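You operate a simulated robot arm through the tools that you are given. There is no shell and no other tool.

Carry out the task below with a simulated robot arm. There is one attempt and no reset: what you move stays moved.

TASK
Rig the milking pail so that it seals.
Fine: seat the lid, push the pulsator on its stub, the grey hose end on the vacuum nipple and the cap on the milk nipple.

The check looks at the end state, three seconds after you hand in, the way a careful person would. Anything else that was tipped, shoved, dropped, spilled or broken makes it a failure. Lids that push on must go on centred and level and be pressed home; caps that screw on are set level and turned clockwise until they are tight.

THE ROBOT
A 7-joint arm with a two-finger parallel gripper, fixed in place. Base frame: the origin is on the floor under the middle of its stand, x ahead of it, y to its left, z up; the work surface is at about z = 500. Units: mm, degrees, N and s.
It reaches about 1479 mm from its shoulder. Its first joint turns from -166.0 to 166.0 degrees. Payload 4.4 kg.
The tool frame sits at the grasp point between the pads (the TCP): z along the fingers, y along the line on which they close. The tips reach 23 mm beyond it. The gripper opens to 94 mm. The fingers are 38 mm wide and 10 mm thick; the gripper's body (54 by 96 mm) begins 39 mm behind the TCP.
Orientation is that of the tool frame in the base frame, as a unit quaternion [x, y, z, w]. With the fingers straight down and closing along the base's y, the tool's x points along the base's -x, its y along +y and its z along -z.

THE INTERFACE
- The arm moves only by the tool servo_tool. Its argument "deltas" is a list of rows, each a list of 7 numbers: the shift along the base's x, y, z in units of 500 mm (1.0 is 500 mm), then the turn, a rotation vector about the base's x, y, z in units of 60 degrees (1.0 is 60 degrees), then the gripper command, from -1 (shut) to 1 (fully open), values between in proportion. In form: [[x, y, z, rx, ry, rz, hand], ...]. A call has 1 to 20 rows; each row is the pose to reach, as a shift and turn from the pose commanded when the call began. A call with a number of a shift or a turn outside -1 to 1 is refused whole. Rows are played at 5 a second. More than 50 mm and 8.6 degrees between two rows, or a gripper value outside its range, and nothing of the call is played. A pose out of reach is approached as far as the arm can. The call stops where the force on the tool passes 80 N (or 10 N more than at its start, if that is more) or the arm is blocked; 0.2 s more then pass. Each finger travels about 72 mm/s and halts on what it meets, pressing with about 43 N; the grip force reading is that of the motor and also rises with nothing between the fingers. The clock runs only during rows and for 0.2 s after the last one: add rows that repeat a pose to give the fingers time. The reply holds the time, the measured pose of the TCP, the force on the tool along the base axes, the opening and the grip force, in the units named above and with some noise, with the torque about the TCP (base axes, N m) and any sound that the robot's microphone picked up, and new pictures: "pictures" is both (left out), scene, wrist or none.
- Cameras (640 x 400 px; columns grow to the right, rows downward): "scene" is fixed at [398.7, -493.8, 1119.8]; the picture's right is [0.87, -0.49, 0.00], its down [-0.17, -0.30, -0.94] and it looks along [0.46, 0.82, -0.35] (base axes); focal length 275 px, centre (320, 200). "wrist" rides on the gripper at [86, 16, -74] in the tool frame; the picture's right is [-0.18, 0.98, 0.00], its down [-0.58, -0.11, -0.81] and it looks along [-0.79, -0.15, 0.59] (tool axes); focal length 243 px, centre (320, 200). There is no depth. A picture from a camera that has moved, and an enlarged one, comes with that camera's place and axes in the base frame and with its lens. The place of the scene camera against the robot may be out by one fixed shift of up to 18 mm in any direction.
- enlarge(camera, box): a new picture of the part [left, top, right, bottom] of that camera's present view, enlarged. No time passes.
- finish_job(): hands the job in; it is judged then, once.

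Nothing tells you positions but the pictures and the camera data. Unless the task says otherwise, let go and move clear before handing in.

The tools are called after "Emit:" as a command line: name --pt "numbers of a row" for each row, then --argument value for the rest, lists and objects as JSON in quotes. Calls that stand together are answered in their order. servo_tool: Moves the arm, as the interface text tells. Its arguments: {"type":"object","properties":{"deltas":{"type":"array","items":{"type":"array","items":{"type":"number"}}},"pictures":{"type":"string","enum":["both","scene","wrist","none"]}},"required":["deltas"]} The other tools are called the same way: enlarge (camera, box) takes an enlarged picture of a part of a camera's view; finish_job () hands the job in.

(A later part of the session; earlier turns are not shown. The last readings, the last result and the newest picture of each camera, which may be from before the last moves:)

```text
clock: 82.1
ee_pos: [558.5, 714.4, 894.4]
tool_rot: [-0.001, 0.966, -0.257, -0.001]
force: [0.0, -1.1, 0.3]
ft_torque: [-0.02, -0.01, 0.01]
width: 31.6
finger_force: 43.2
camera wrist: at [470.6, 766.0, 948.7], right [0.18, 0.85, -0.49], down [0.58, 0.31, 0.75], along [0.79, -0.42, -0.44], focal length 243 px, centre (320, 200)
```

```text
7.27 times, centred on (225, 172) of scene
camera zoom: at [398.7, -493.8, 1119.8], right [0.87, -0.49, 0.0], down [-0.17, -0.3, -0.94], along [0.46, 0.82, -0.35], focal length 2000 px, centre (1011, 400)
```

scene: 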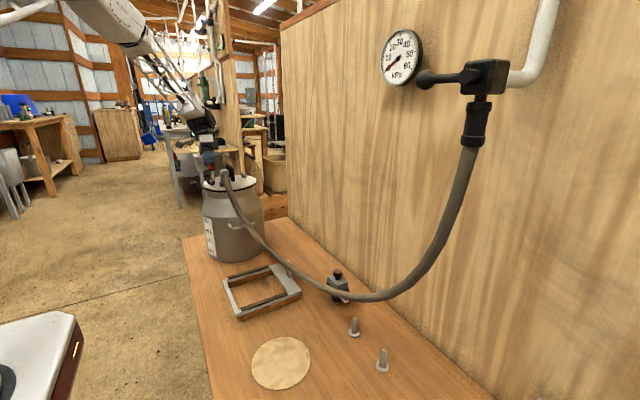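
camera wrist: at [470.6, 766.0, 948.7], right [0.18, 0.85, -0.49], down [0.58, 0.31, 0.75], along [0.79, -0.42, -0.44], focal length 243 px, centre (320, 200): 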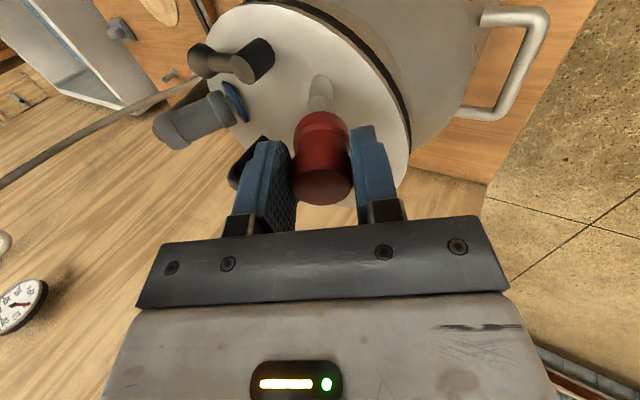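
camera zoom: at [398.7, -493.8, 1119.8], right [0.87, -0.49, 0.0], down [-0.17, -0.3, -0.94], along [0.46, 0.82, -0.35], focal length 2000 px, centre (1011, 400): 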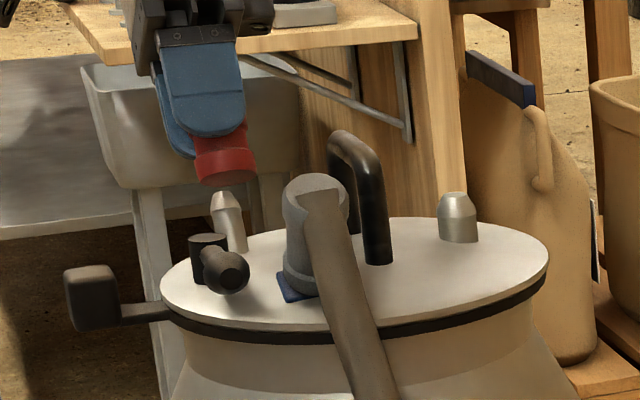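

Alignment in tool y is good; the nipple leans a few degrees more toward +x than my tool, so I rotate ~3° and continue until the tip enters.

Emit:
servo_tool --pt "0.003 -0.0012 0.0007 0 0.05 0 -1" --pt "0.0019 -0.0132 -0.02 0 0.05 0 -1" --pt "0.0012 -0.0212 -0.0339 0 0.05 0 -1" --pt "0.0008 -0.0252 -0.0408 0 0.05 0 -1" --pt "0.0008 -0.0252 -0.0408 0 0.05 0 -1"

Emit:
enlarge --camera "wrist" --box '[240, 20, 400, 160]'

Emit:
enlarge --camera "scene" --box '[195, 145, 255, 200]'

```text
clock: 83.3
ee_pos: [557.9, 700.0, 869.8]
tool_rot: [-0.008, 0.966, -0.258, -0.026]
force: [-2.9, 2.2, -4.9]
ft_torque: [0.13, 0.08, -0.06]
width: 31.4
finger_force: 42.8
camera wrist: at [473.8, 752.7, 931.6], right [0.16, 0.85, -0.5], down [0.62, 0.31, 0.72], along [0.77, -0.42, -0.48], focal length 243 px, centre (320, 200)
```

scene: 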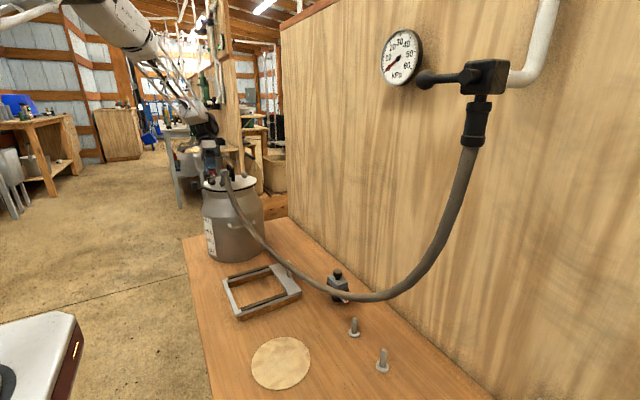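
wrist: 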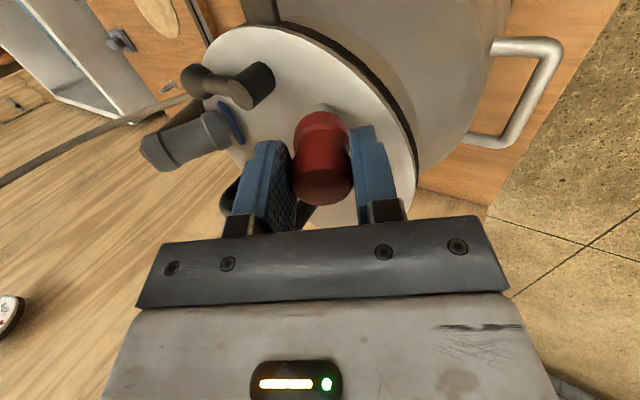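

```text
2.86 times, centred on (320, 90) of wrist
camera zoom: at [473.8, 752.7, 931.6], right [0.16, 0.85, -0.5], down [0.62, 0.31, 0.72], along [0.77, -0.42, -0.48], focal length 693 px, centre (320, 514)
```

zoom: 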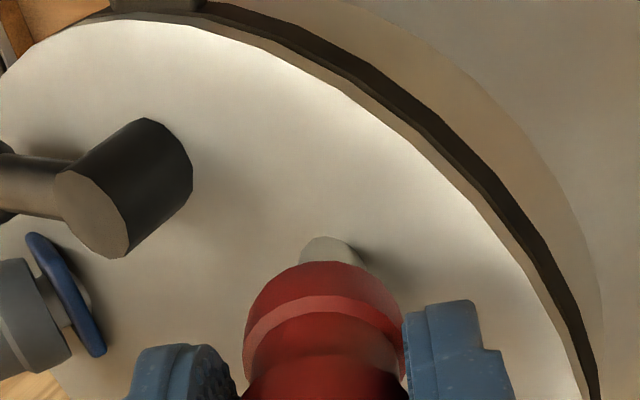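

```text
7.27 times, centred on (225, 172) of scene
camera zoom: at [398.7, -493.8, 1119.8], right [0.87, -0.49, 0.0], down [-0.17, -0.3, -0.94], along [0.46, 0.82, -0.35], focal length 2000 px, centre (1011, 400)
```

zoom: 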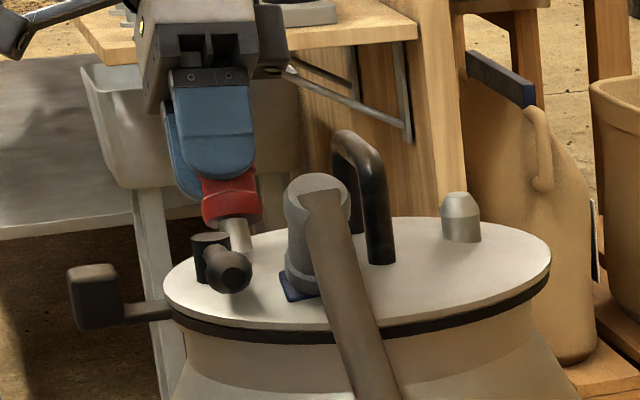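

The cap has entered over the nipple tip with tiny forces. I push on along the axis.

Emit:
servo_tool --pt "-0.0005 -0.005 -0.0087 0 0 0 -1" --pt "-0.001 -0.01 -0.0173 0 0 0 -1" --pt "-0.0014 -0.014 -0.0242 0 0 0 -1" --pt "-0.0014 -0.014 -0.0242 0 0 0 -1"

Emit:
enlarge --camera "wrist" --box '[240, 20, 400, 160]'

Emit:
enlarge --camera "scene" --box '[195, 145, 255, 200]'

```text
clock: 84.3
ee_pos: [556.4, 694.9, 861.9]
tool_rot: [-0.007, 0.966, -0.256, -0.026]
force: [-3.9, 22.3, 27.5]
ft_torque: [0.31, -0.05, 0.03]
width: 31.4
finger_force: 42.6
camera wrist: at [473.7, 747.1, 922.4], right [0.16, 0.85, -0.5], down [0.62, 0.31, 0.72], along [0.77, -0.42, -0.48], focal length 243 px, centre (320, 200)
```

scene: 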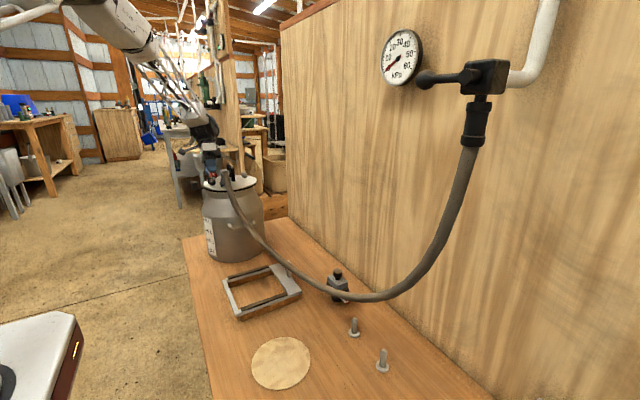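
wrist: 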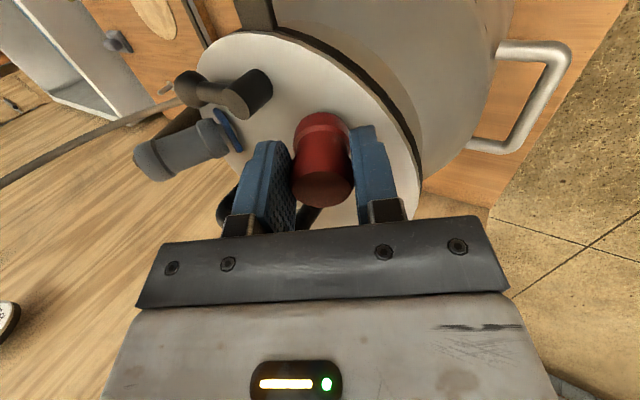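

```text
2.86 times, centred on (320, 90) of wrist
camera zoom: at [473.7, 747.1, 922.4], right [0.16, 0.85, -0.5], down [0.62, 0.31, 0.72], along [0.77, -0.42, -0.48], focal length 693 px, centre (320, 514)
```

zoom: 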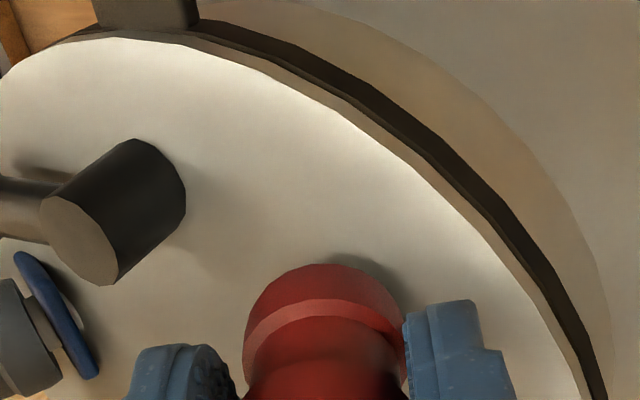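

```text
7.27 times, centred on (225, 172) of scene
camera zoom: at [398.7, -493.8, 1119.8], right [0.87, -0.49, 0.0], down [-0.17, -0.3, -0.94], along [0.46, 0.82, -0.35], focal length 2000 px, centre (1011, 400)
```

zoom: 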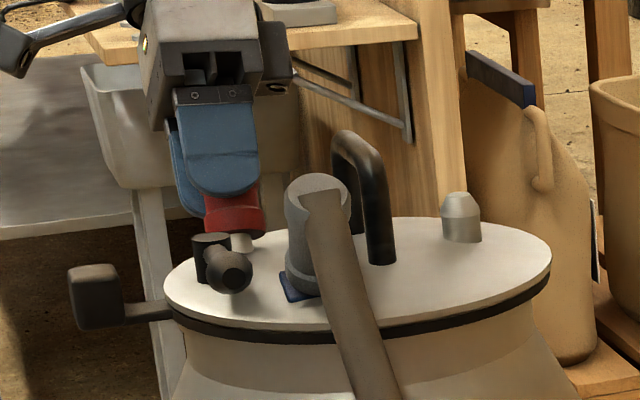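

About 35 N resistance with several mm left. I continue pushing.

Emit:
servo_tool --pt "-0.0002 -0.003 -0.0052 0 0 0 -1" --pt "-0.0005 -0.006 -0.0104 0 0 0 -1" --pt "-0.0005 -0.006 -0.0104 0 0 0 -1"

Emit:
enlarge --camera "wrist" --box '[240, 20, 400, 160]'

Emit:
enlarge --camera "scene" --box '[195, 145, 255, 200]'

```text
clock: 85.1
ee_pos: [556.8, 691.0, 855.1]
tool_rot: [-0.007, 0.966, -0.257, -0.025]
force: [1.8, 22.5, 25.8]
ft_torque: [0.36, -0.19, 0.08]
width: 31.6
finger_force: 42.8
camera wrist: at [473.2, 743.1, 915.8], right [0.16, 0.85, -0.5], down [0.62, 0.31, 0.72], along [0.77, -0.42, -0.48], focal length 243 px, centre (320, 200)
```

scene: 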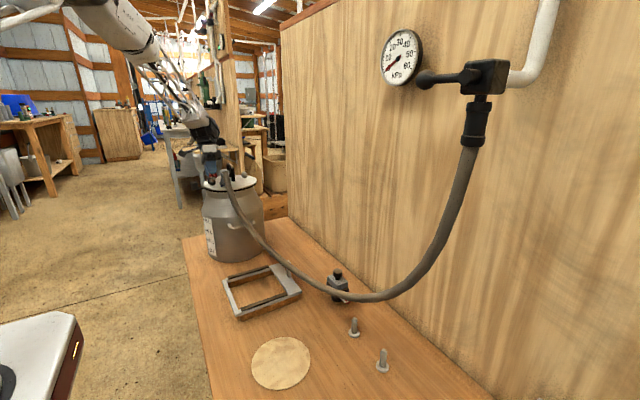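
wrist: 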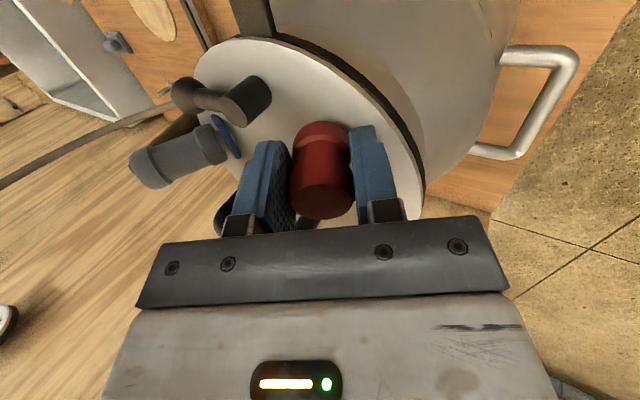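

```text
2.86 times, centred on (320, 90) of wrist
camera zoom: at [473.2, 743.1, 915.8], right [0.16, 0.85, -0.5], down [0.62, 0.31, 0.72], along [0.77, -0.42, -0.48], focal length 693 px, centre (320, 514)
```

zoom: 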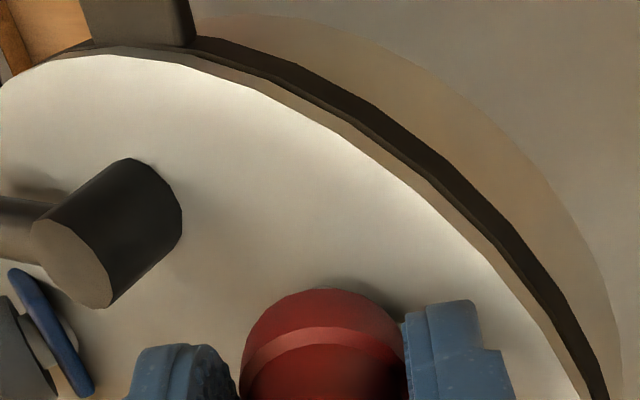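

```text
7.27 times, centred on (225, 172) of scene
camera zoom: at [398.7, -493.8, 1119.8], right [0.87, -0.49, 0.0], down [-0.17, -0.3, -0.94], along [0.46, 0.82, -0.35], focal length 2000 px, centre (1011, 400)
```

zoom: 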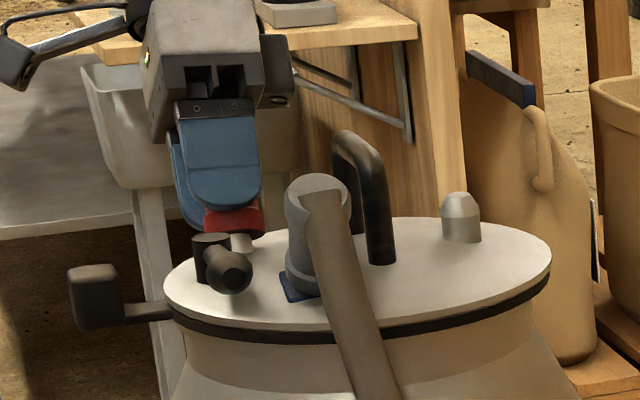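

The cap stopped and slid in the grip. I release with a small opening, back off along the axis, then push on its top with closed fingers.

Emit:
servo_tool --pt "0 0 0 0 0 0 -0.27" --pt "0.0003 0.004 0.0069 0 0 0 -0.25" --pt "0.0012 0.014 0.0242 0 0 0 -0.2" --pt "0.0027 0.03 0.052 0 0 0 -0.16" --pt "0.0054 0.06 0.104 0 0 0 -0.16" --pt "0.0072 0.08 0.138 0 0 0 -0.16" --pt "0.0072 0.08 0.138 0 0 0 -1" --pt "0.0072 0.08 0.138 0 0 0 -1"

Emit:
enlarge --camera "wrist" --box '[240, 20, 400, 160]'

Emit:
enlarge --camera "scene" --box '[195, 145, 255, 200]'

```text
clock: 86.9
ee_pos: [561.3, 729.6, 926.2]
tool_rot: [-0.008, 0.966, -0.258, -0.026]
force: [-0.2, -0.1, 0.3]
ft_torque: [0.01, 0.0, 0.03]
width: 0.0
finger_force: 42.0
camera wrist: at [476.2, 781.6, 986.1], right [0.16, 0.85, -0.5], down [0.62, 0.31, 0.72], along [0.77, -0.42, -0.48], focal length 243 px, centre (320, 200)
```

scene: 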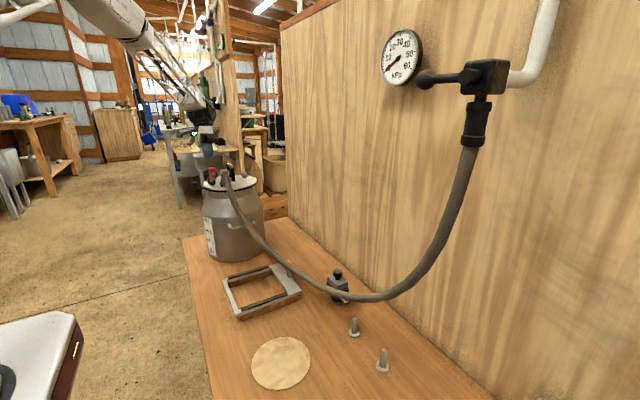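
wrist: 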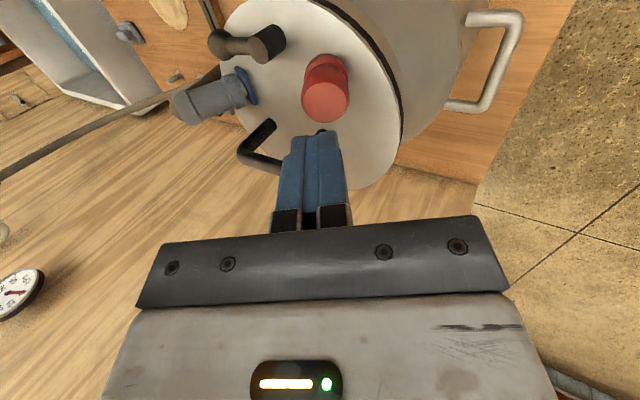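

```text
2.86 times, centred on (320, 90) of wrist
camera zoom: at [476.2, 781.6, 986.1], right [0.16, 0.85, -0.5], down [0.62, 0.31, 0.72], along [0.77, -0.42, -0.48], focal length 693 px, centre (320, 514)
```

zoom: 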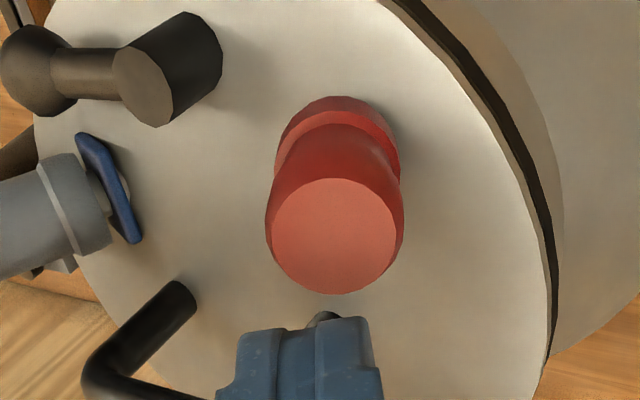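

```text
7.27 times, centred on (225, 172) of scene
camera zoom: at [398.7, -493.8, 1119.8], right [0.87, -0.49, 0.0], down [-0.17, -0.3, -0.94], along [0.46, 0.82, -0.35], focal length 2000 px, centre (1011, 400)
```

zoom: 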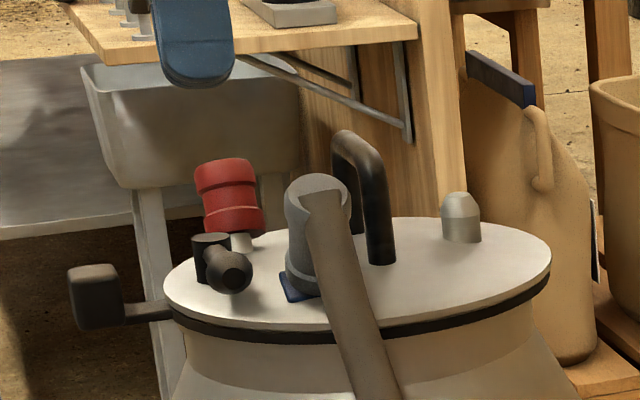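

The cap sits on the nipple by itself. I centre the closed fingers on its top and approach to push.

Emit:
servo_tool --pt "0 0.0052 -0.003 0 0 0 -1" --pt "-0.0017 -0.0128 -0.0342 0 0 0 -1" --pt "-0.0033 -0.0307 -0.0654 0 0 0 -1" --pt "-0.0036 -0.0337 -0.0706 0 0 0 -1" --pt "-0.0036 -0.0337 -0.0706 0 0 0 -1"

Emit:
enlarge --camera "wrist" --box '[240, 20, 400, 160]'

```text
clock: 88.1
ee_pos: [559.3, 714.1, 889.7]
tool_rot: [-0.008, 0.966, -0.257, -0.026]
force: [0.6, -0.4, -0.2]
ft_torque: [-0.01, -0.01, 0.03]
width: 0.1
finger_force: 42.9
camera wrist: at [475.5, 765.9, 949.2], right [0.16, 0.85, -0.5], down [0.62, 0.31, 0.72], along [0.77, -0.42, -0.48], focal length 243 px, centre (320, 200)
```

scene: 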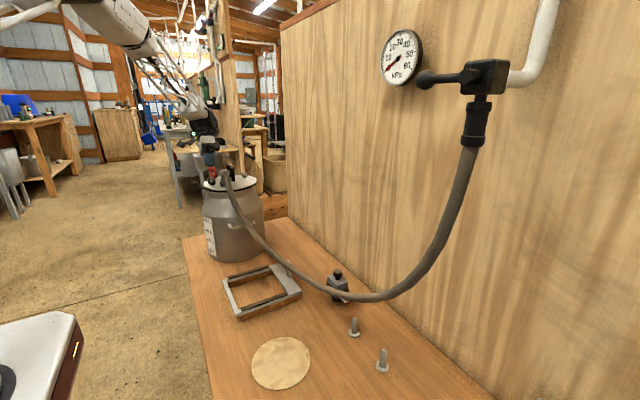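
wrist: 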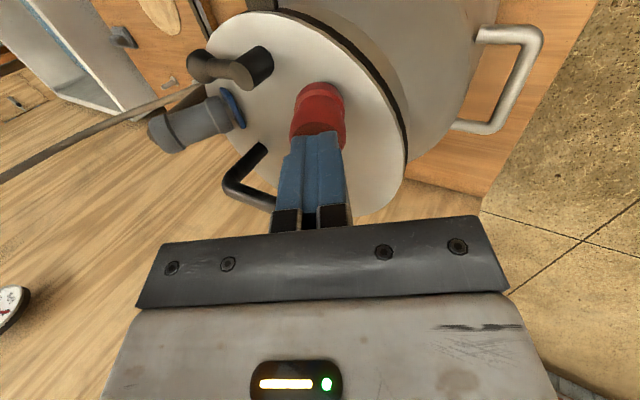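

```text
2.86 times, centred on (320, 90) of wrist
camera zoom: at [475.5, 765.9, 949.2], right [0.16, 0.85, -0.5], down [0.62, 0.31, 0.72], along [0.77, -0.42, -0.48], focal length 693 px, centre (320, 514)
```

zoom: 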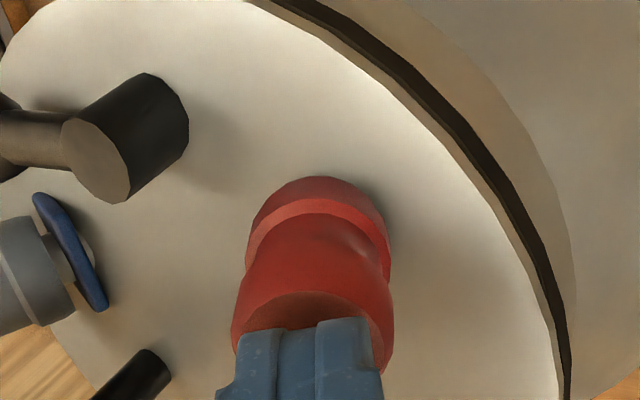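

The fingertips are centred on the cap top. Pushing in small steps.

Emit:
servo_tool --pt "-0.0002 -0.002 -0.0035 0 0 0 -1" --pt "-0.0004 -0.004 -0.0069 0 0 0 -1" --pt "-0.0006 -0.006 -0.0104 0 0 0 -1" --pt "-0.0008 -0.008 -0.0139 0 0 0 -1" --pt "-0.001 -0.01 -0.0173 0 0 0 -1"

Emit:
enlarge --camera "wrist" --box '[240, 20, 400, 160]'

Emit:
enlarge --camera "scene" --box '[195, 145, 255, 200]'

```text
clock: 89.3
ee_pos: [557.8, 710.5, 882.3]
tool_rot: [-0.007, 0.966, -0.256, -0.024]
force: [4.7, 8.0, 11.1]
ft_torque: [0.1, -0.25, 0.13]
width: 0.0
finger_force: 41.8
camera wrist: at [474.5, 761.6, 942.2], right [0.16, 0.85, -0.5], down [0.62, 0.31, 0.72], along [0.77, -0.42, -0.48], focal length 243 px, centre (320, 200)
```

scene: 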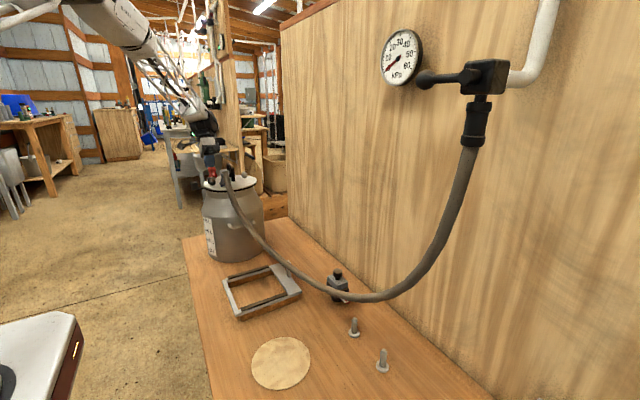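
wrist: 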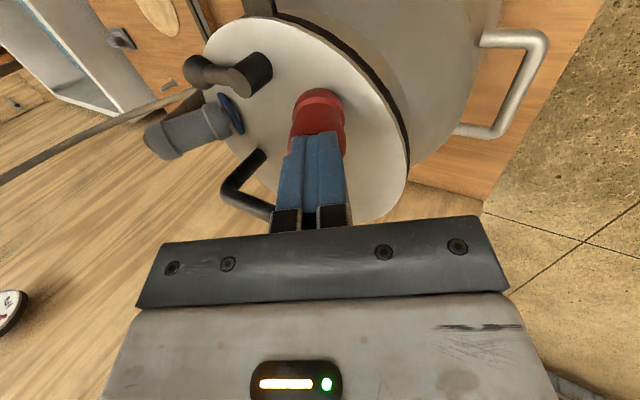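

```text
2.86 times, centred on (320, 90) of wrist
camera zoom: at [474.5, 761.6, 942.2], right [0.16, 0.85, -0.5], down [0.62, 0.31, 0.72], along [0.77, -0.42, -0.48], focal length 693 px, centre (320, 514)
```

zoom: 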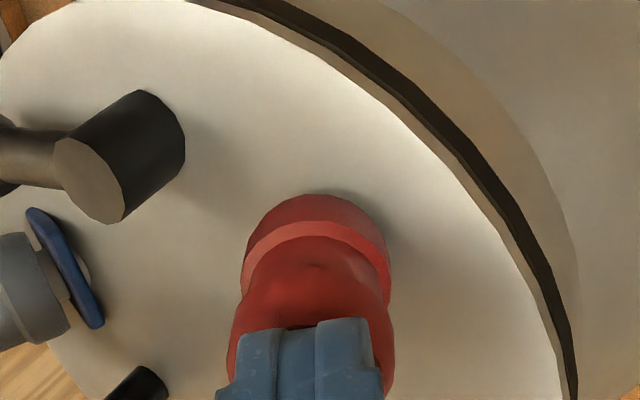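

```text
7.27 times, centred on (225, 172) of scene
camera zoom: at [398.7, -493.8, 1119.8], right [0.87, -0.49, 0.0], down [-0.17, -0.3, -0.94], along [0.46, 0.82, -0.35], focal length 2000 px, centre (1011, 400)
```

zoom: 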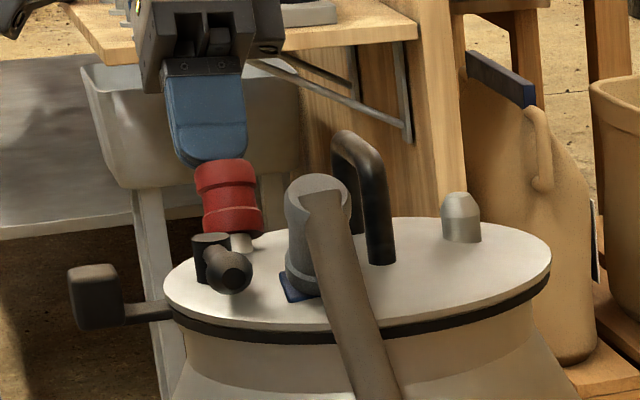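

Contact at about 14 N. Continuing to push.

Emit:
servo_tool --pt "-0.0002 -0.002 -0.0035 0 0 0 -1" --pt "-0.0004 -0.004 -0.0069 0 0 0 -1" --pt "-0.0006 -0.006 -0.0104 0 0 0 -1" --pt "-0.0006 -0.006 -0.0104 0 0 0 -1"

Emit:
enlarge --camera "wrist" --box '[240, 20, 400, 160]'

Emit:
enlarge --camera "scene" --box '[195, 145, 255, 200]'

```text
clock: 90.3
ee_pos: [561.1, 709.5, 881.4]
tool_rot: [-0.008, 0.967, -0.254, -0.023]
force: [-1.4, 5.1, 9.5]
ft_torque: [-0.02, 0.05, -0.01]
width: 0.0
finger_force: 42.3
stopped in row 4: the force on the tool passed its limit at 83 N (the readings are from after the stop); the commanded pose is now the measured one
camera wrist: at [475.1, 761.0, 942.0], right [0.16, 0.86, -0.49], down [0.62, 0.3, 0.73], along [0.77, -0.42, -0.48], focal length 243 px, centre (320, 200)
```

scene: 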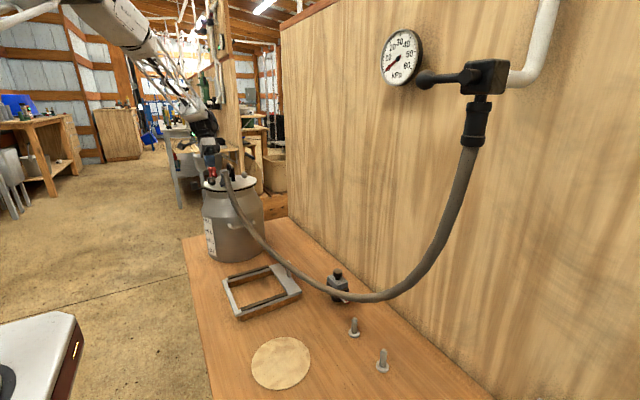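
wrist: 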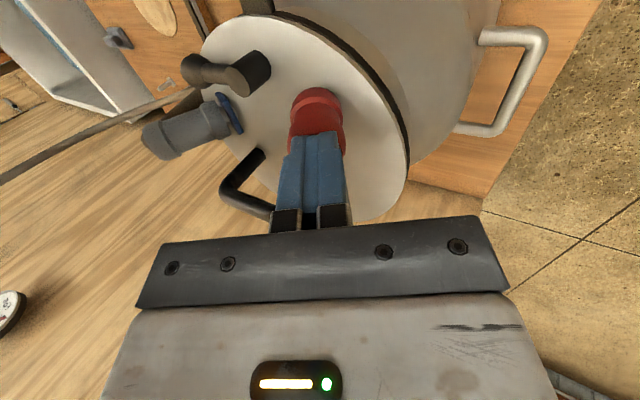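

```text
2.86 times, centred on (320, 90) of wrist
camera zoom: at [475.1, 761.0, 942.0], right [0.16, 0.86, -0.49], down [0.62, 0.3, 0.73], along [0.77, -0.42, -0.48], focal length 693 px, centre (320, 514)
```

zoom: 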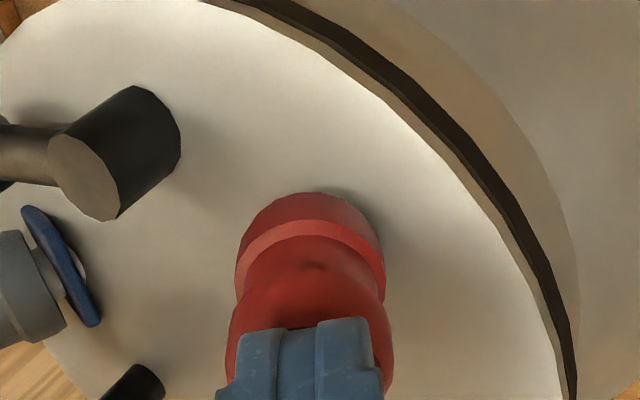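

```text
7.27 times, centred on (225, 172) of scene
camera zoom: at [398.7, -493.8, 1119.8], right [0.87, -0.49, 0.0], down [-0.17, -0.3, -0.94], along [0.46, 0.82, -0.35], focal length 2000 px, centre (1011, 400)
```

zoom: 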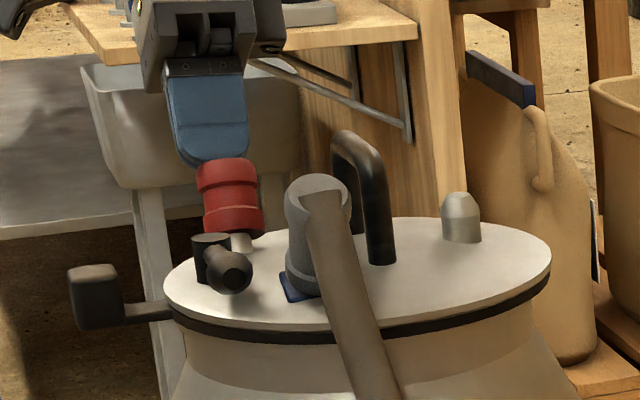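

The cap took 83 N without moving further, so it's home. I back off, straighten the tool and then turn the gripper 90° for the pulsator.

Emit:
servo_tool --pt "0.0016 0.0197 0.0348 0 0 0 -1" --pt "0.0033 0.039 0.0696 0 0 0 -1" --pt "0.0065 0.0787 0.139 0 0 0 -1" --pt "0.0065 0.0787 0.2 0.12 -0.01 0 -1" --pt "0.01 0.07 0.24 0.25 -0.02 0 -1" --pt "0.02 0.04 0.25 0.38 -0.03 0 -1" --pt "0.04 -0.02 0.25 0.491 -0.0403 0 -1" --pt "0.06 -0.08 0.25 0.491 -0.0403 0 -1" --pt "0.08 -0.15 0.25 0.491 -0.0403 0 -1" --pt "0.1 -0.22 0.25 0.491 -0.0403 0 -1" --pt "0.11 -0.28 0.25 0.491 -0.0403 0 -1" --pt "0.11 -0.28 0.25 0.491 -0.0403 0 -1" --pictures "none"

Emit:
servo_tool --pt "0 0 0 0 0 0.14 -1" --pt "0 0 0 0 0 0.28 -1" --pt "0 0 0 0 0 0.42 -1" --pt "0 0 0 0 0 0.56 -1" --pt "0 0 0 0 0 0.7 -1" --pt "0 0 0 0 0 0.84 -1" --pt "0 0 0 0 0 0.98 -1" --pictures "none"

Emit:
servo_tool --pt "0 0 0 0 0 0.13 -1" --pt "0 0 0 0 0 0.26 -1" --pt "0 0 0 0 0 0.39 -1" --pt "0 0 0 0 0 0.52 -1" --pt "0 0 0 0 0 0.52 -1"

```text
clock: 92.9
ee_pos: [613.9, 569.6, 1002.8]
tool_rot: [-0.008, 1.0, 0.0, -0.001]
force: [-0.9, -0.1, 0.0]
ft_torque: [0.01, -0.01, 0.0]
width: 0.0
finger_force: 42.8
```

```text
clock: 94.5
ee_pos: [614.1, 569.3, 1006.2]
tool_rot: [-0.497, 0.868, 0.0, -0.001]
force: [0.2, 0.1, 0.6]
ft_torque: [0.0, 0.01, 0.01]
width: 0.0
finger_force: 42.5
```

```text
clock: 95.7
ee_pos: [614.0, 569.4, 1006.0]
tool_rot: [0.713, -0.701, 0.0, 0.0]
force: [0.2, 0.0, -0.6]
ft_torque: [-0.02, 0.02, -0.02]
width: 0.1
finger_force: 42.4
camera wrist: at [598.7, 483.9, 1079.4], right [-0.99, 0.17, 0.0], down [0.1, 0.58, 0.81], along [0.13, 0.79, -0.59], focal length 243 px, centre (320, 200)
```

scene: 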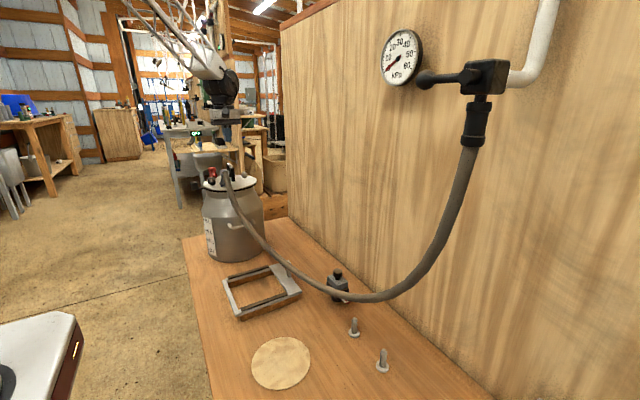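
wrist: 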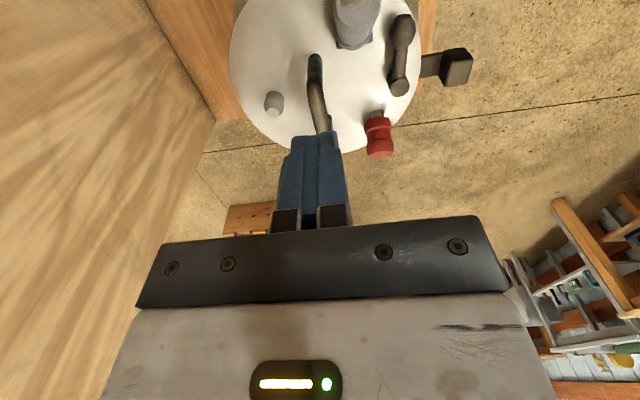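

The lid with hose end, cap and stub is all visible. I measure the stub's new position with zooms from this and a lower viewpoint.

Emit:
enlarge --camera "wrist" --box '[220, 0, 420, 160]'

Emit:
servo_tool --pt "0.02 -0.04 -0.04 0 0 -0.0167 0" --pt "0.04 -0.08 -0.08 0 0 -0.0167 0" --pt "0.04 -0.08 -0.1 0 0 -0.0167 0" --pt "0.04 -0.08 -0.1 0 0 -0.0167 0" --pictures "wrist"

Emit:
enlarge --camera "wrist" --box '[220, 40, 420, 200]'

```text
2.50 times, centred on (320, 80) of wrist
camera zoom: at [598.7, 483.9, 1079.4], right [-0.99, 0.17, 0.0], down [0.1, 0.58, 0.81], along [0.13, 0.79, -0.59], focal length 606 px, centre (320, 500)
```

zoom: 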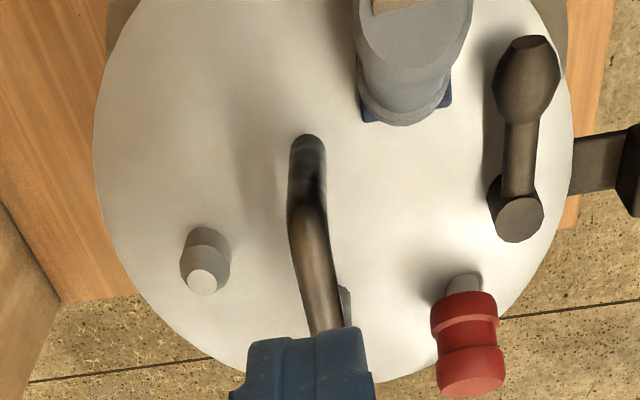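

```text
clock: 96.7
ee_pos: [633.6, 528.3, 957.0]
tool_rot: [-0.706, 0.708, -0.001, -0.001]
force: [0.2, -0.1, -0.2]
ft_torque: [0.03, -0.03, 0.02]
width: 46.8
finger_force: 0.1
camera wrist: at [615.9, 443.5, 1030.3], right [-0.98, 0.19, 0.0], down [0.11, 0.58, 0.81], along [0.15, 0.79, -0.59], focal length 243 px, centre (320, 200)
```

wrist: 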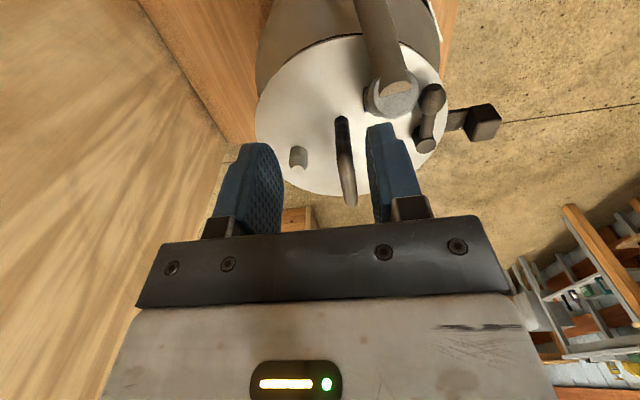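

```text
2.50 times, centred on (320, 120) of wrist
camera zoom: at [615.9, 443.5, 1030.3], right [-0.98, 0.19, 0.0], down [0.11, 0.58, 0.81], along [0.15, 0.79, -0.59], focal length 606 px, centre (320, 400)
```

zoom: 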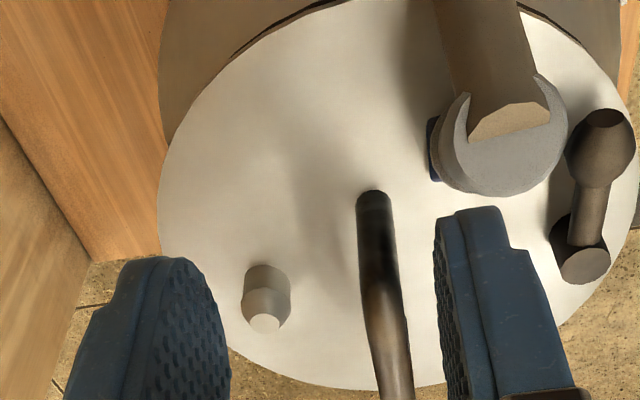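

The stub top is now at (675.4, 629.2, 847.5) since the lid settled ~4 mm in +x. Now I go over the hose to the pulsator and descend above it.

Emit:
servo_tool --pt "0.03 -0.06 0.05 0 0 0 0.32" --pt "0.07 -0.13 0.086 0 0 0 0.32" --pt "0.11 -0.21 0.086 0 0 0 0.32" --pt "0.15 -0.295 0.086 0 0 0 0.32" --pt "0.19 -0.38 0.086 0 0 0 0.32" --pt "0.23 -0.465 0.086 0 0 0 0.32" --pt "0.27 -0.55 0.086 0 0 0 0.32" --pt "0.31 -0.635 0.086 0 0 0 0.32" --pt "0.35 -0.72 0.07 0 0 0 0.32" --pt "0.381 -0.7946 0.04 0 0 0 0.32" --pt "0.381 -0.7946 -0.05 0 0 0 0.32" --pt "0.381 -0.7946 -0.14 0 0 0 0.32" --pt "0.381 -0.7946 -0.23 0 0 0 0.32" --pt "0.381 -0.7946 -0.32 0 0 0 0.32" --pt "0.381 -0.7946 -0.41 0 0 0 0.32" --pt "0.381 -0.7946 -0.5 0 0 0 0.32" --pt "0.381 -0.7946 -0.57 0 0 0 0.32" --pt "0.381 -0.7946 -0.57 0 0 0 0.32"

Emit:
enlarge --camera "wrist" --box '[220, 0, 420, 160]'

Emit:
enlarge --camera "scene" --box '[300, 220, 400, 310]'

```text
clock: 100.5
ee_pos: [826.9, 131.5, 671.7]
tool_rot: [-0.706, 0.708, 0.0, 0.0]
force: [-0.8, -0.5, -0.4]
ft_torque: [0.04, 0.02, 0.0]
width: 61.8
finger_force: 0.1
camera wrist: at [808.9, 45.9, 746.0], right [-0.98, 0.19, 0.0], down [0.11, 0.58, 0.81], along [0.15, 0.79, -0.59], focal length 243 px, centre (320, 200)
```

scene: 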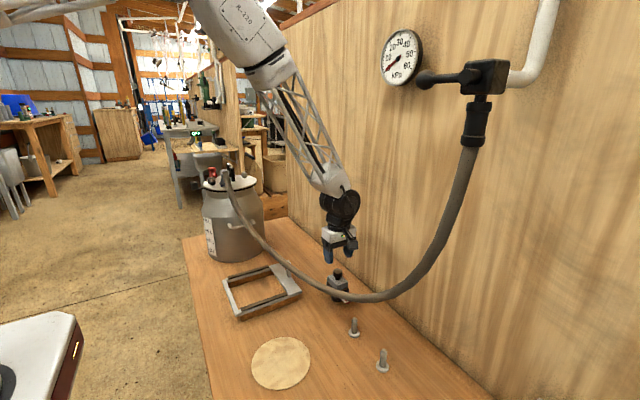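
wrist: 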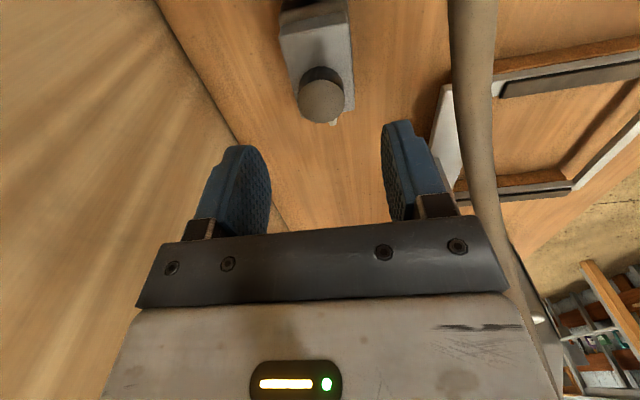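

```text
2.50 times, centred on (320, 80) of wrist
camera zoom: at [808.9, 45.9, 746.0], right [-0.98, 0.19, 0.0], down [0.11, 0.58, 0.81], along [0.15, 0.79, -0.59], focal length 606 px, centre (320, 500)
```

zoom: 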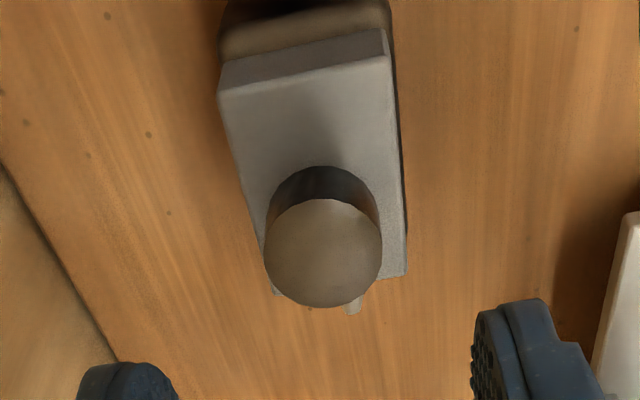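

```text
4.44 times, centred on (350, 265) of scene
camera zoom: at [398.7, -493.8, 1119.8], right [0.87, -0.49, 0.0], down [-0.17, -0.3, -0.94], along [0.46, 0.82, -0.35], focal length 1222 px, centre (187, -89)
```

zoom: 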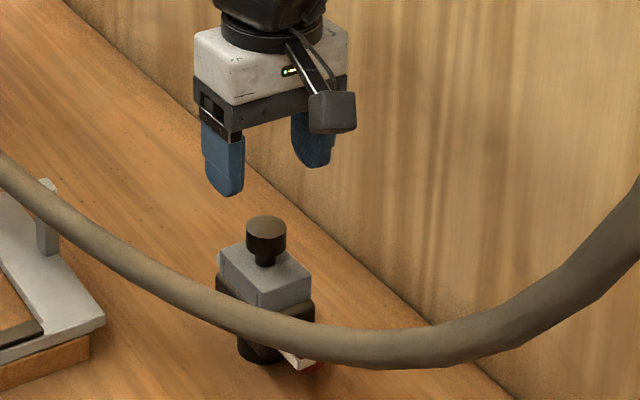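

The pulsator is centred at (824.4, 132) and axis-aligned. Descending to grip its body.

Emit:
servo_tool --pt "-0.005 0.001 -0.06 0 0 0 0.32" --pt "-0.005 0.001 -0.12 0 0 0 0.32" --pt "-0.005 0.001 -0.17 0 0 0 0.32" --pt "-0.005 0.001 -0.2 0 0 0 0.32" --pt "-0.005 0.001 -0.2 0 0 0 0.32"

Emit:
enlarge --camera "wrist" --box '[220, 40, 420, 230]'

Emit:
enlarge --camera "scene" --box '[310, 240, 380, 310]'

```text
clock: 101.7
ee_pos: [823.9, 133.0, 570.4]
tool_rot: [-0.707, 0.708, -0.001, -0.001]
force: [-4.2, -1.5, 14.1]
ft_torque: [-0.03, -0.13, 0.02]
width: 62.0
finger_force: 0.0
camera wrist: at [805.8, 47.4, 644.2], right [-0.98, 0.19, 0.0], down [0.11, 0.58, 0.81], along [0.15, 0.79, -0.59], focal length 243 px, centre (320, 200)
```

scene: 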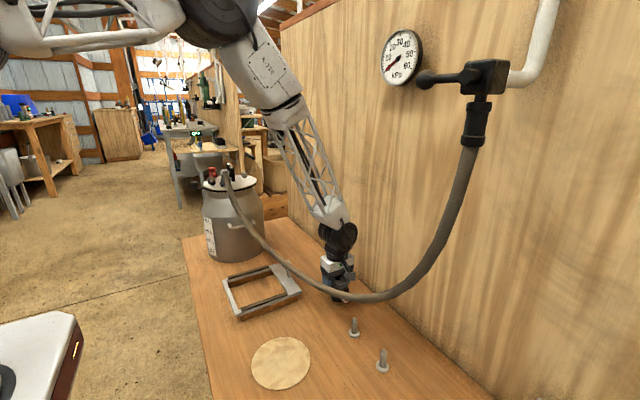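
wrist: 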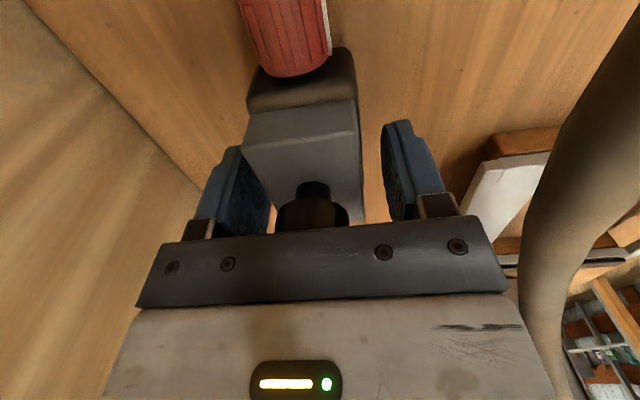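

```text
2.11 times, centred on (320, 135) of wrist
camera zoom: at [805.8, 47.4, 644.2], right [-0.98, 0.19, 0.0], down [0.11, 0.58, 0.81], along [0.15, 0.79, -0.59], focal length 511 px, centre (320, 337)
```

zoom: 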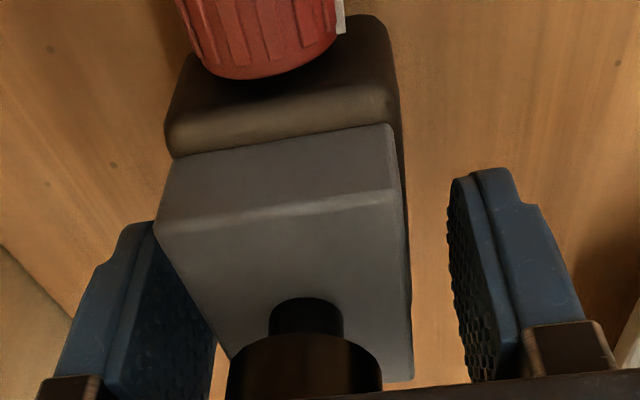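

```text
5.71 times, centred on (345, 275) of scene
camera zoom: at [398.7, -493.8, 1119.8], right [0.87, -0.49, 0.0], down [-0.17, -0.3, -0.94], along [0.46, 0.82, -0.35], focal length 1571 px, centre (177, -229)
```

zoom: 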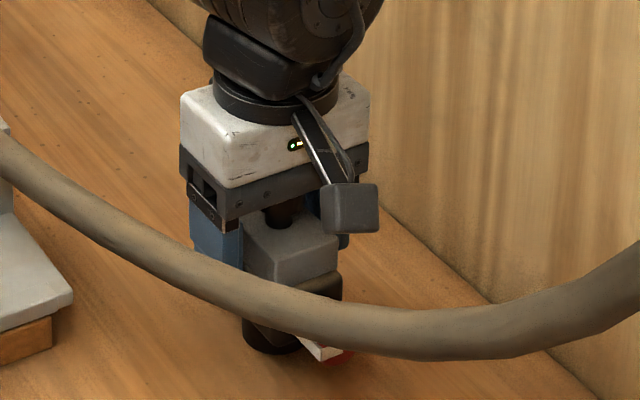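

The palm just touched the knob and the body sits ~3 mm toward +x of the grip centre. I raise slightly, shift +3 mm and close.

Emit:
servo_tool --pt "0 0 0.006 0 0 0 0.32" --pt "0.006 0 0.006 0 0 0 0.32" --pt "0.006 0 0.006 0 0 0 0.32" --pictures "wrist"

Emit:
enlarge --camera "wrist" --box '[220, 40, 420, 230]'

```text
clock: 102.5
ee_pos: [824.0, 132.4, 574.0]
tool_rot: [-0.707, 0.707, 0.0, -0.001]
force: [-0.6, 0.3, -0.7]
ft_torque: [0.02, -0.05, -0.01]
width: 62.3
finger_force: 0.0
camera wrist: at [808.1, 47.3, 647.1], right [-0.98, 0.19, 0.0], down [0.11, 0.58, 0.81], along [0.15, 0.79, -0.59], focal length 243 px, centre (320, 200)
```

wrist: 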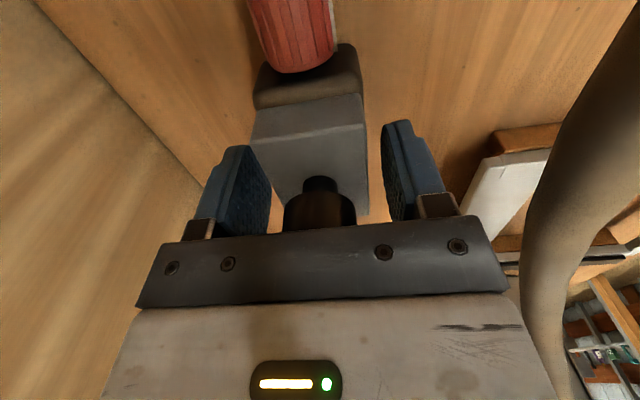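

```text
2.11 times, centred on (320, 135) of wrist
camera zoom: at [808.1, 47.3, 647.1], right [-0.98, 0.19, 0.0], down [0.11, 0.58, 0.81], along [0.15, 0.79, -0.59], focal length 511 px, centre (320, 337)
```

zoom: 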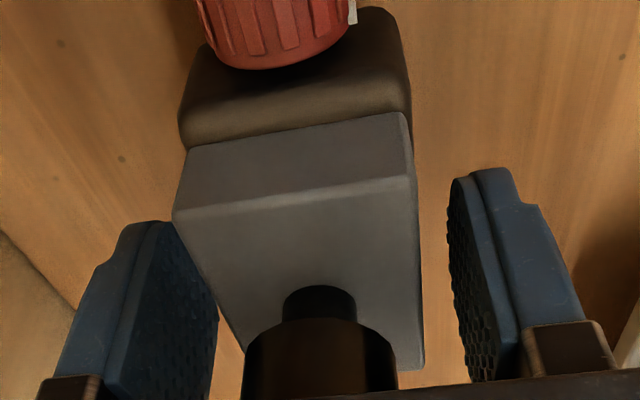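

The knob is now exactly on the tool axis. Closing on the body.

Emit:
servo_tool --pt "0 0 0 0 0 0 0.05" --pt "0 0 0 0 0 0 -0.1" --pt "0 0 0 0 0 0 -1" --pt "0 0 0 0 0 0 -1" --pt "0 0 0 0 0 0 -1" --pictures "wrist"

Emit:
enlarge --camera "wrist" --box '[220, 40, 420, 230]'

```text
clock: 103.7
ee_pos: [825.9, 133.5, 573.3]
tool_rot: [-0.707, 0.708, -0.001, 0.0]
force: [-2.0, -0.3, 0.4]
ft_torque: [-0.04, -0.03, -0.03]
width: 47.3
finger_force: 42.9
camera wrist: at [808.1, 47.3, 647.2], right [-0.98, 0.19, 0.0], down [0.11, 0.58, 0.81], along [0.15, 0.79, -0.59], focal length 243 px, centre (320, 200)
```

wrist: 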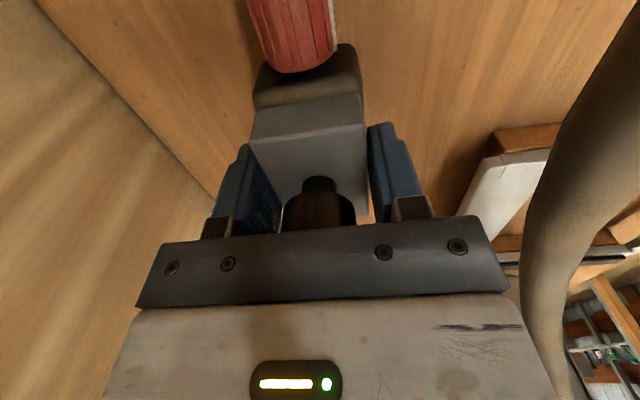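

```text
2.11 times, centred on (320, 135) of wrist
camera zoom: at [808.1, 47.3, 647.2], right [-0.98, 0.19, 0.0], down [0.11, 0.58, 0.81], along [0.15, 0.79, -0.59], focal length 511 px, centre (320, 337)
```

zoom: 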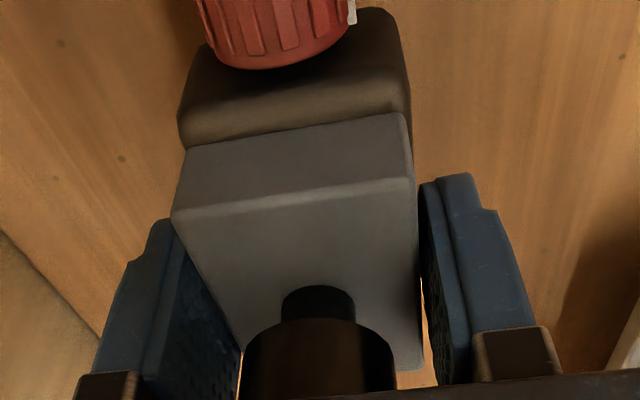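

The fingers only catch the top few millimetres of the black block, so I'll instead grip the round top knob, whose shoulders (grey box top) the fingertips can push on. Opening, rising 25 mm and closing on the knob.

Emit:
servo_tool --pt "0 0 0 0 0 0 0.2" --pt "0 0 0 0 0 0 0.2" --pt "0 0 0.025 0 0 0 0.2" --pt "0 0 0.049 0 0 0 0.2" --pt "0 0 0.049 0 0 0 -0.2" --pt "0 0 0.049 0 0 0 -0.5" --pt "0 0 0.049 0 0 0 -1" --pt "0 0 0.049 0 0 0 -1"

Emit:
enlarge --camera "wrist" --box '[220, 40, 420, 230]'

Emit:
enlarge --camera "scene" --box '[310, 240, 380, 310]'

```text
clock: 105.5
ee_pos: [824.7, 132.9, 599.3]
tool_rot: [-0.706, 0.708, -0.001, 0.0]
force: [-0.9, -0.3, 4.3]
ft_torque: [0.08, 0.07, 0.0]
width: 42.9
finger_force: 42.5
camera wrist: at [807.7, 47.2, 672.3], right [-0.98, 0.19, 0.0], down [0.11, 0.58, 0.81], along [0.15, 0.79, -0.59], focal length 243 px, centre (320, 200)
```

scene: 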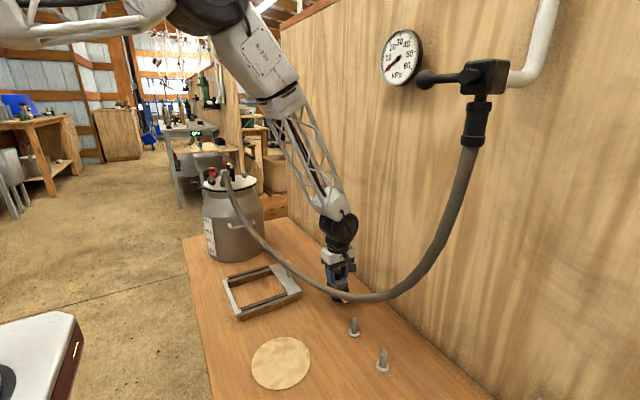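
wrist: 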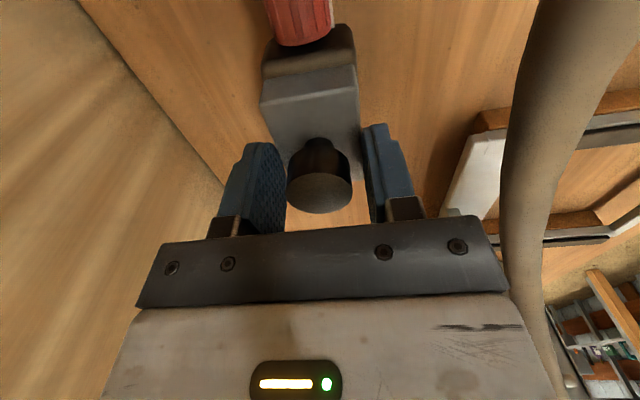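

```text
2.11 times, centred on (320, 135) of wrist
camera zoom: at [807.7, 47.2, 672.3], right [-0.98, 0.19, 0.0], down [0.11, 0.58, 0.81], along [0.15, 0.79, -0.59], focal length 511 px, centre (320, 337)
```

zoom: 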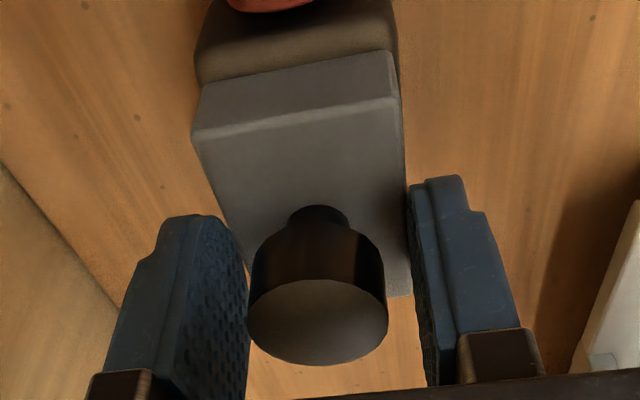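

```text
5.71 times, centred on (345, 275) of scene
camera zoom: at [398.7, -493.8, 1119.8], right [0.87, -0.49, 0.0], down [-0.17, -0.3, -0.94], along [0.46, 0.82, -0.35], focal length 1571 px, centre (177, -229)
```

zoom: 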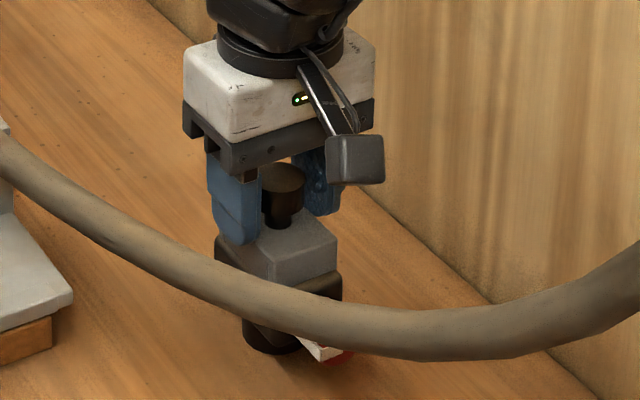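

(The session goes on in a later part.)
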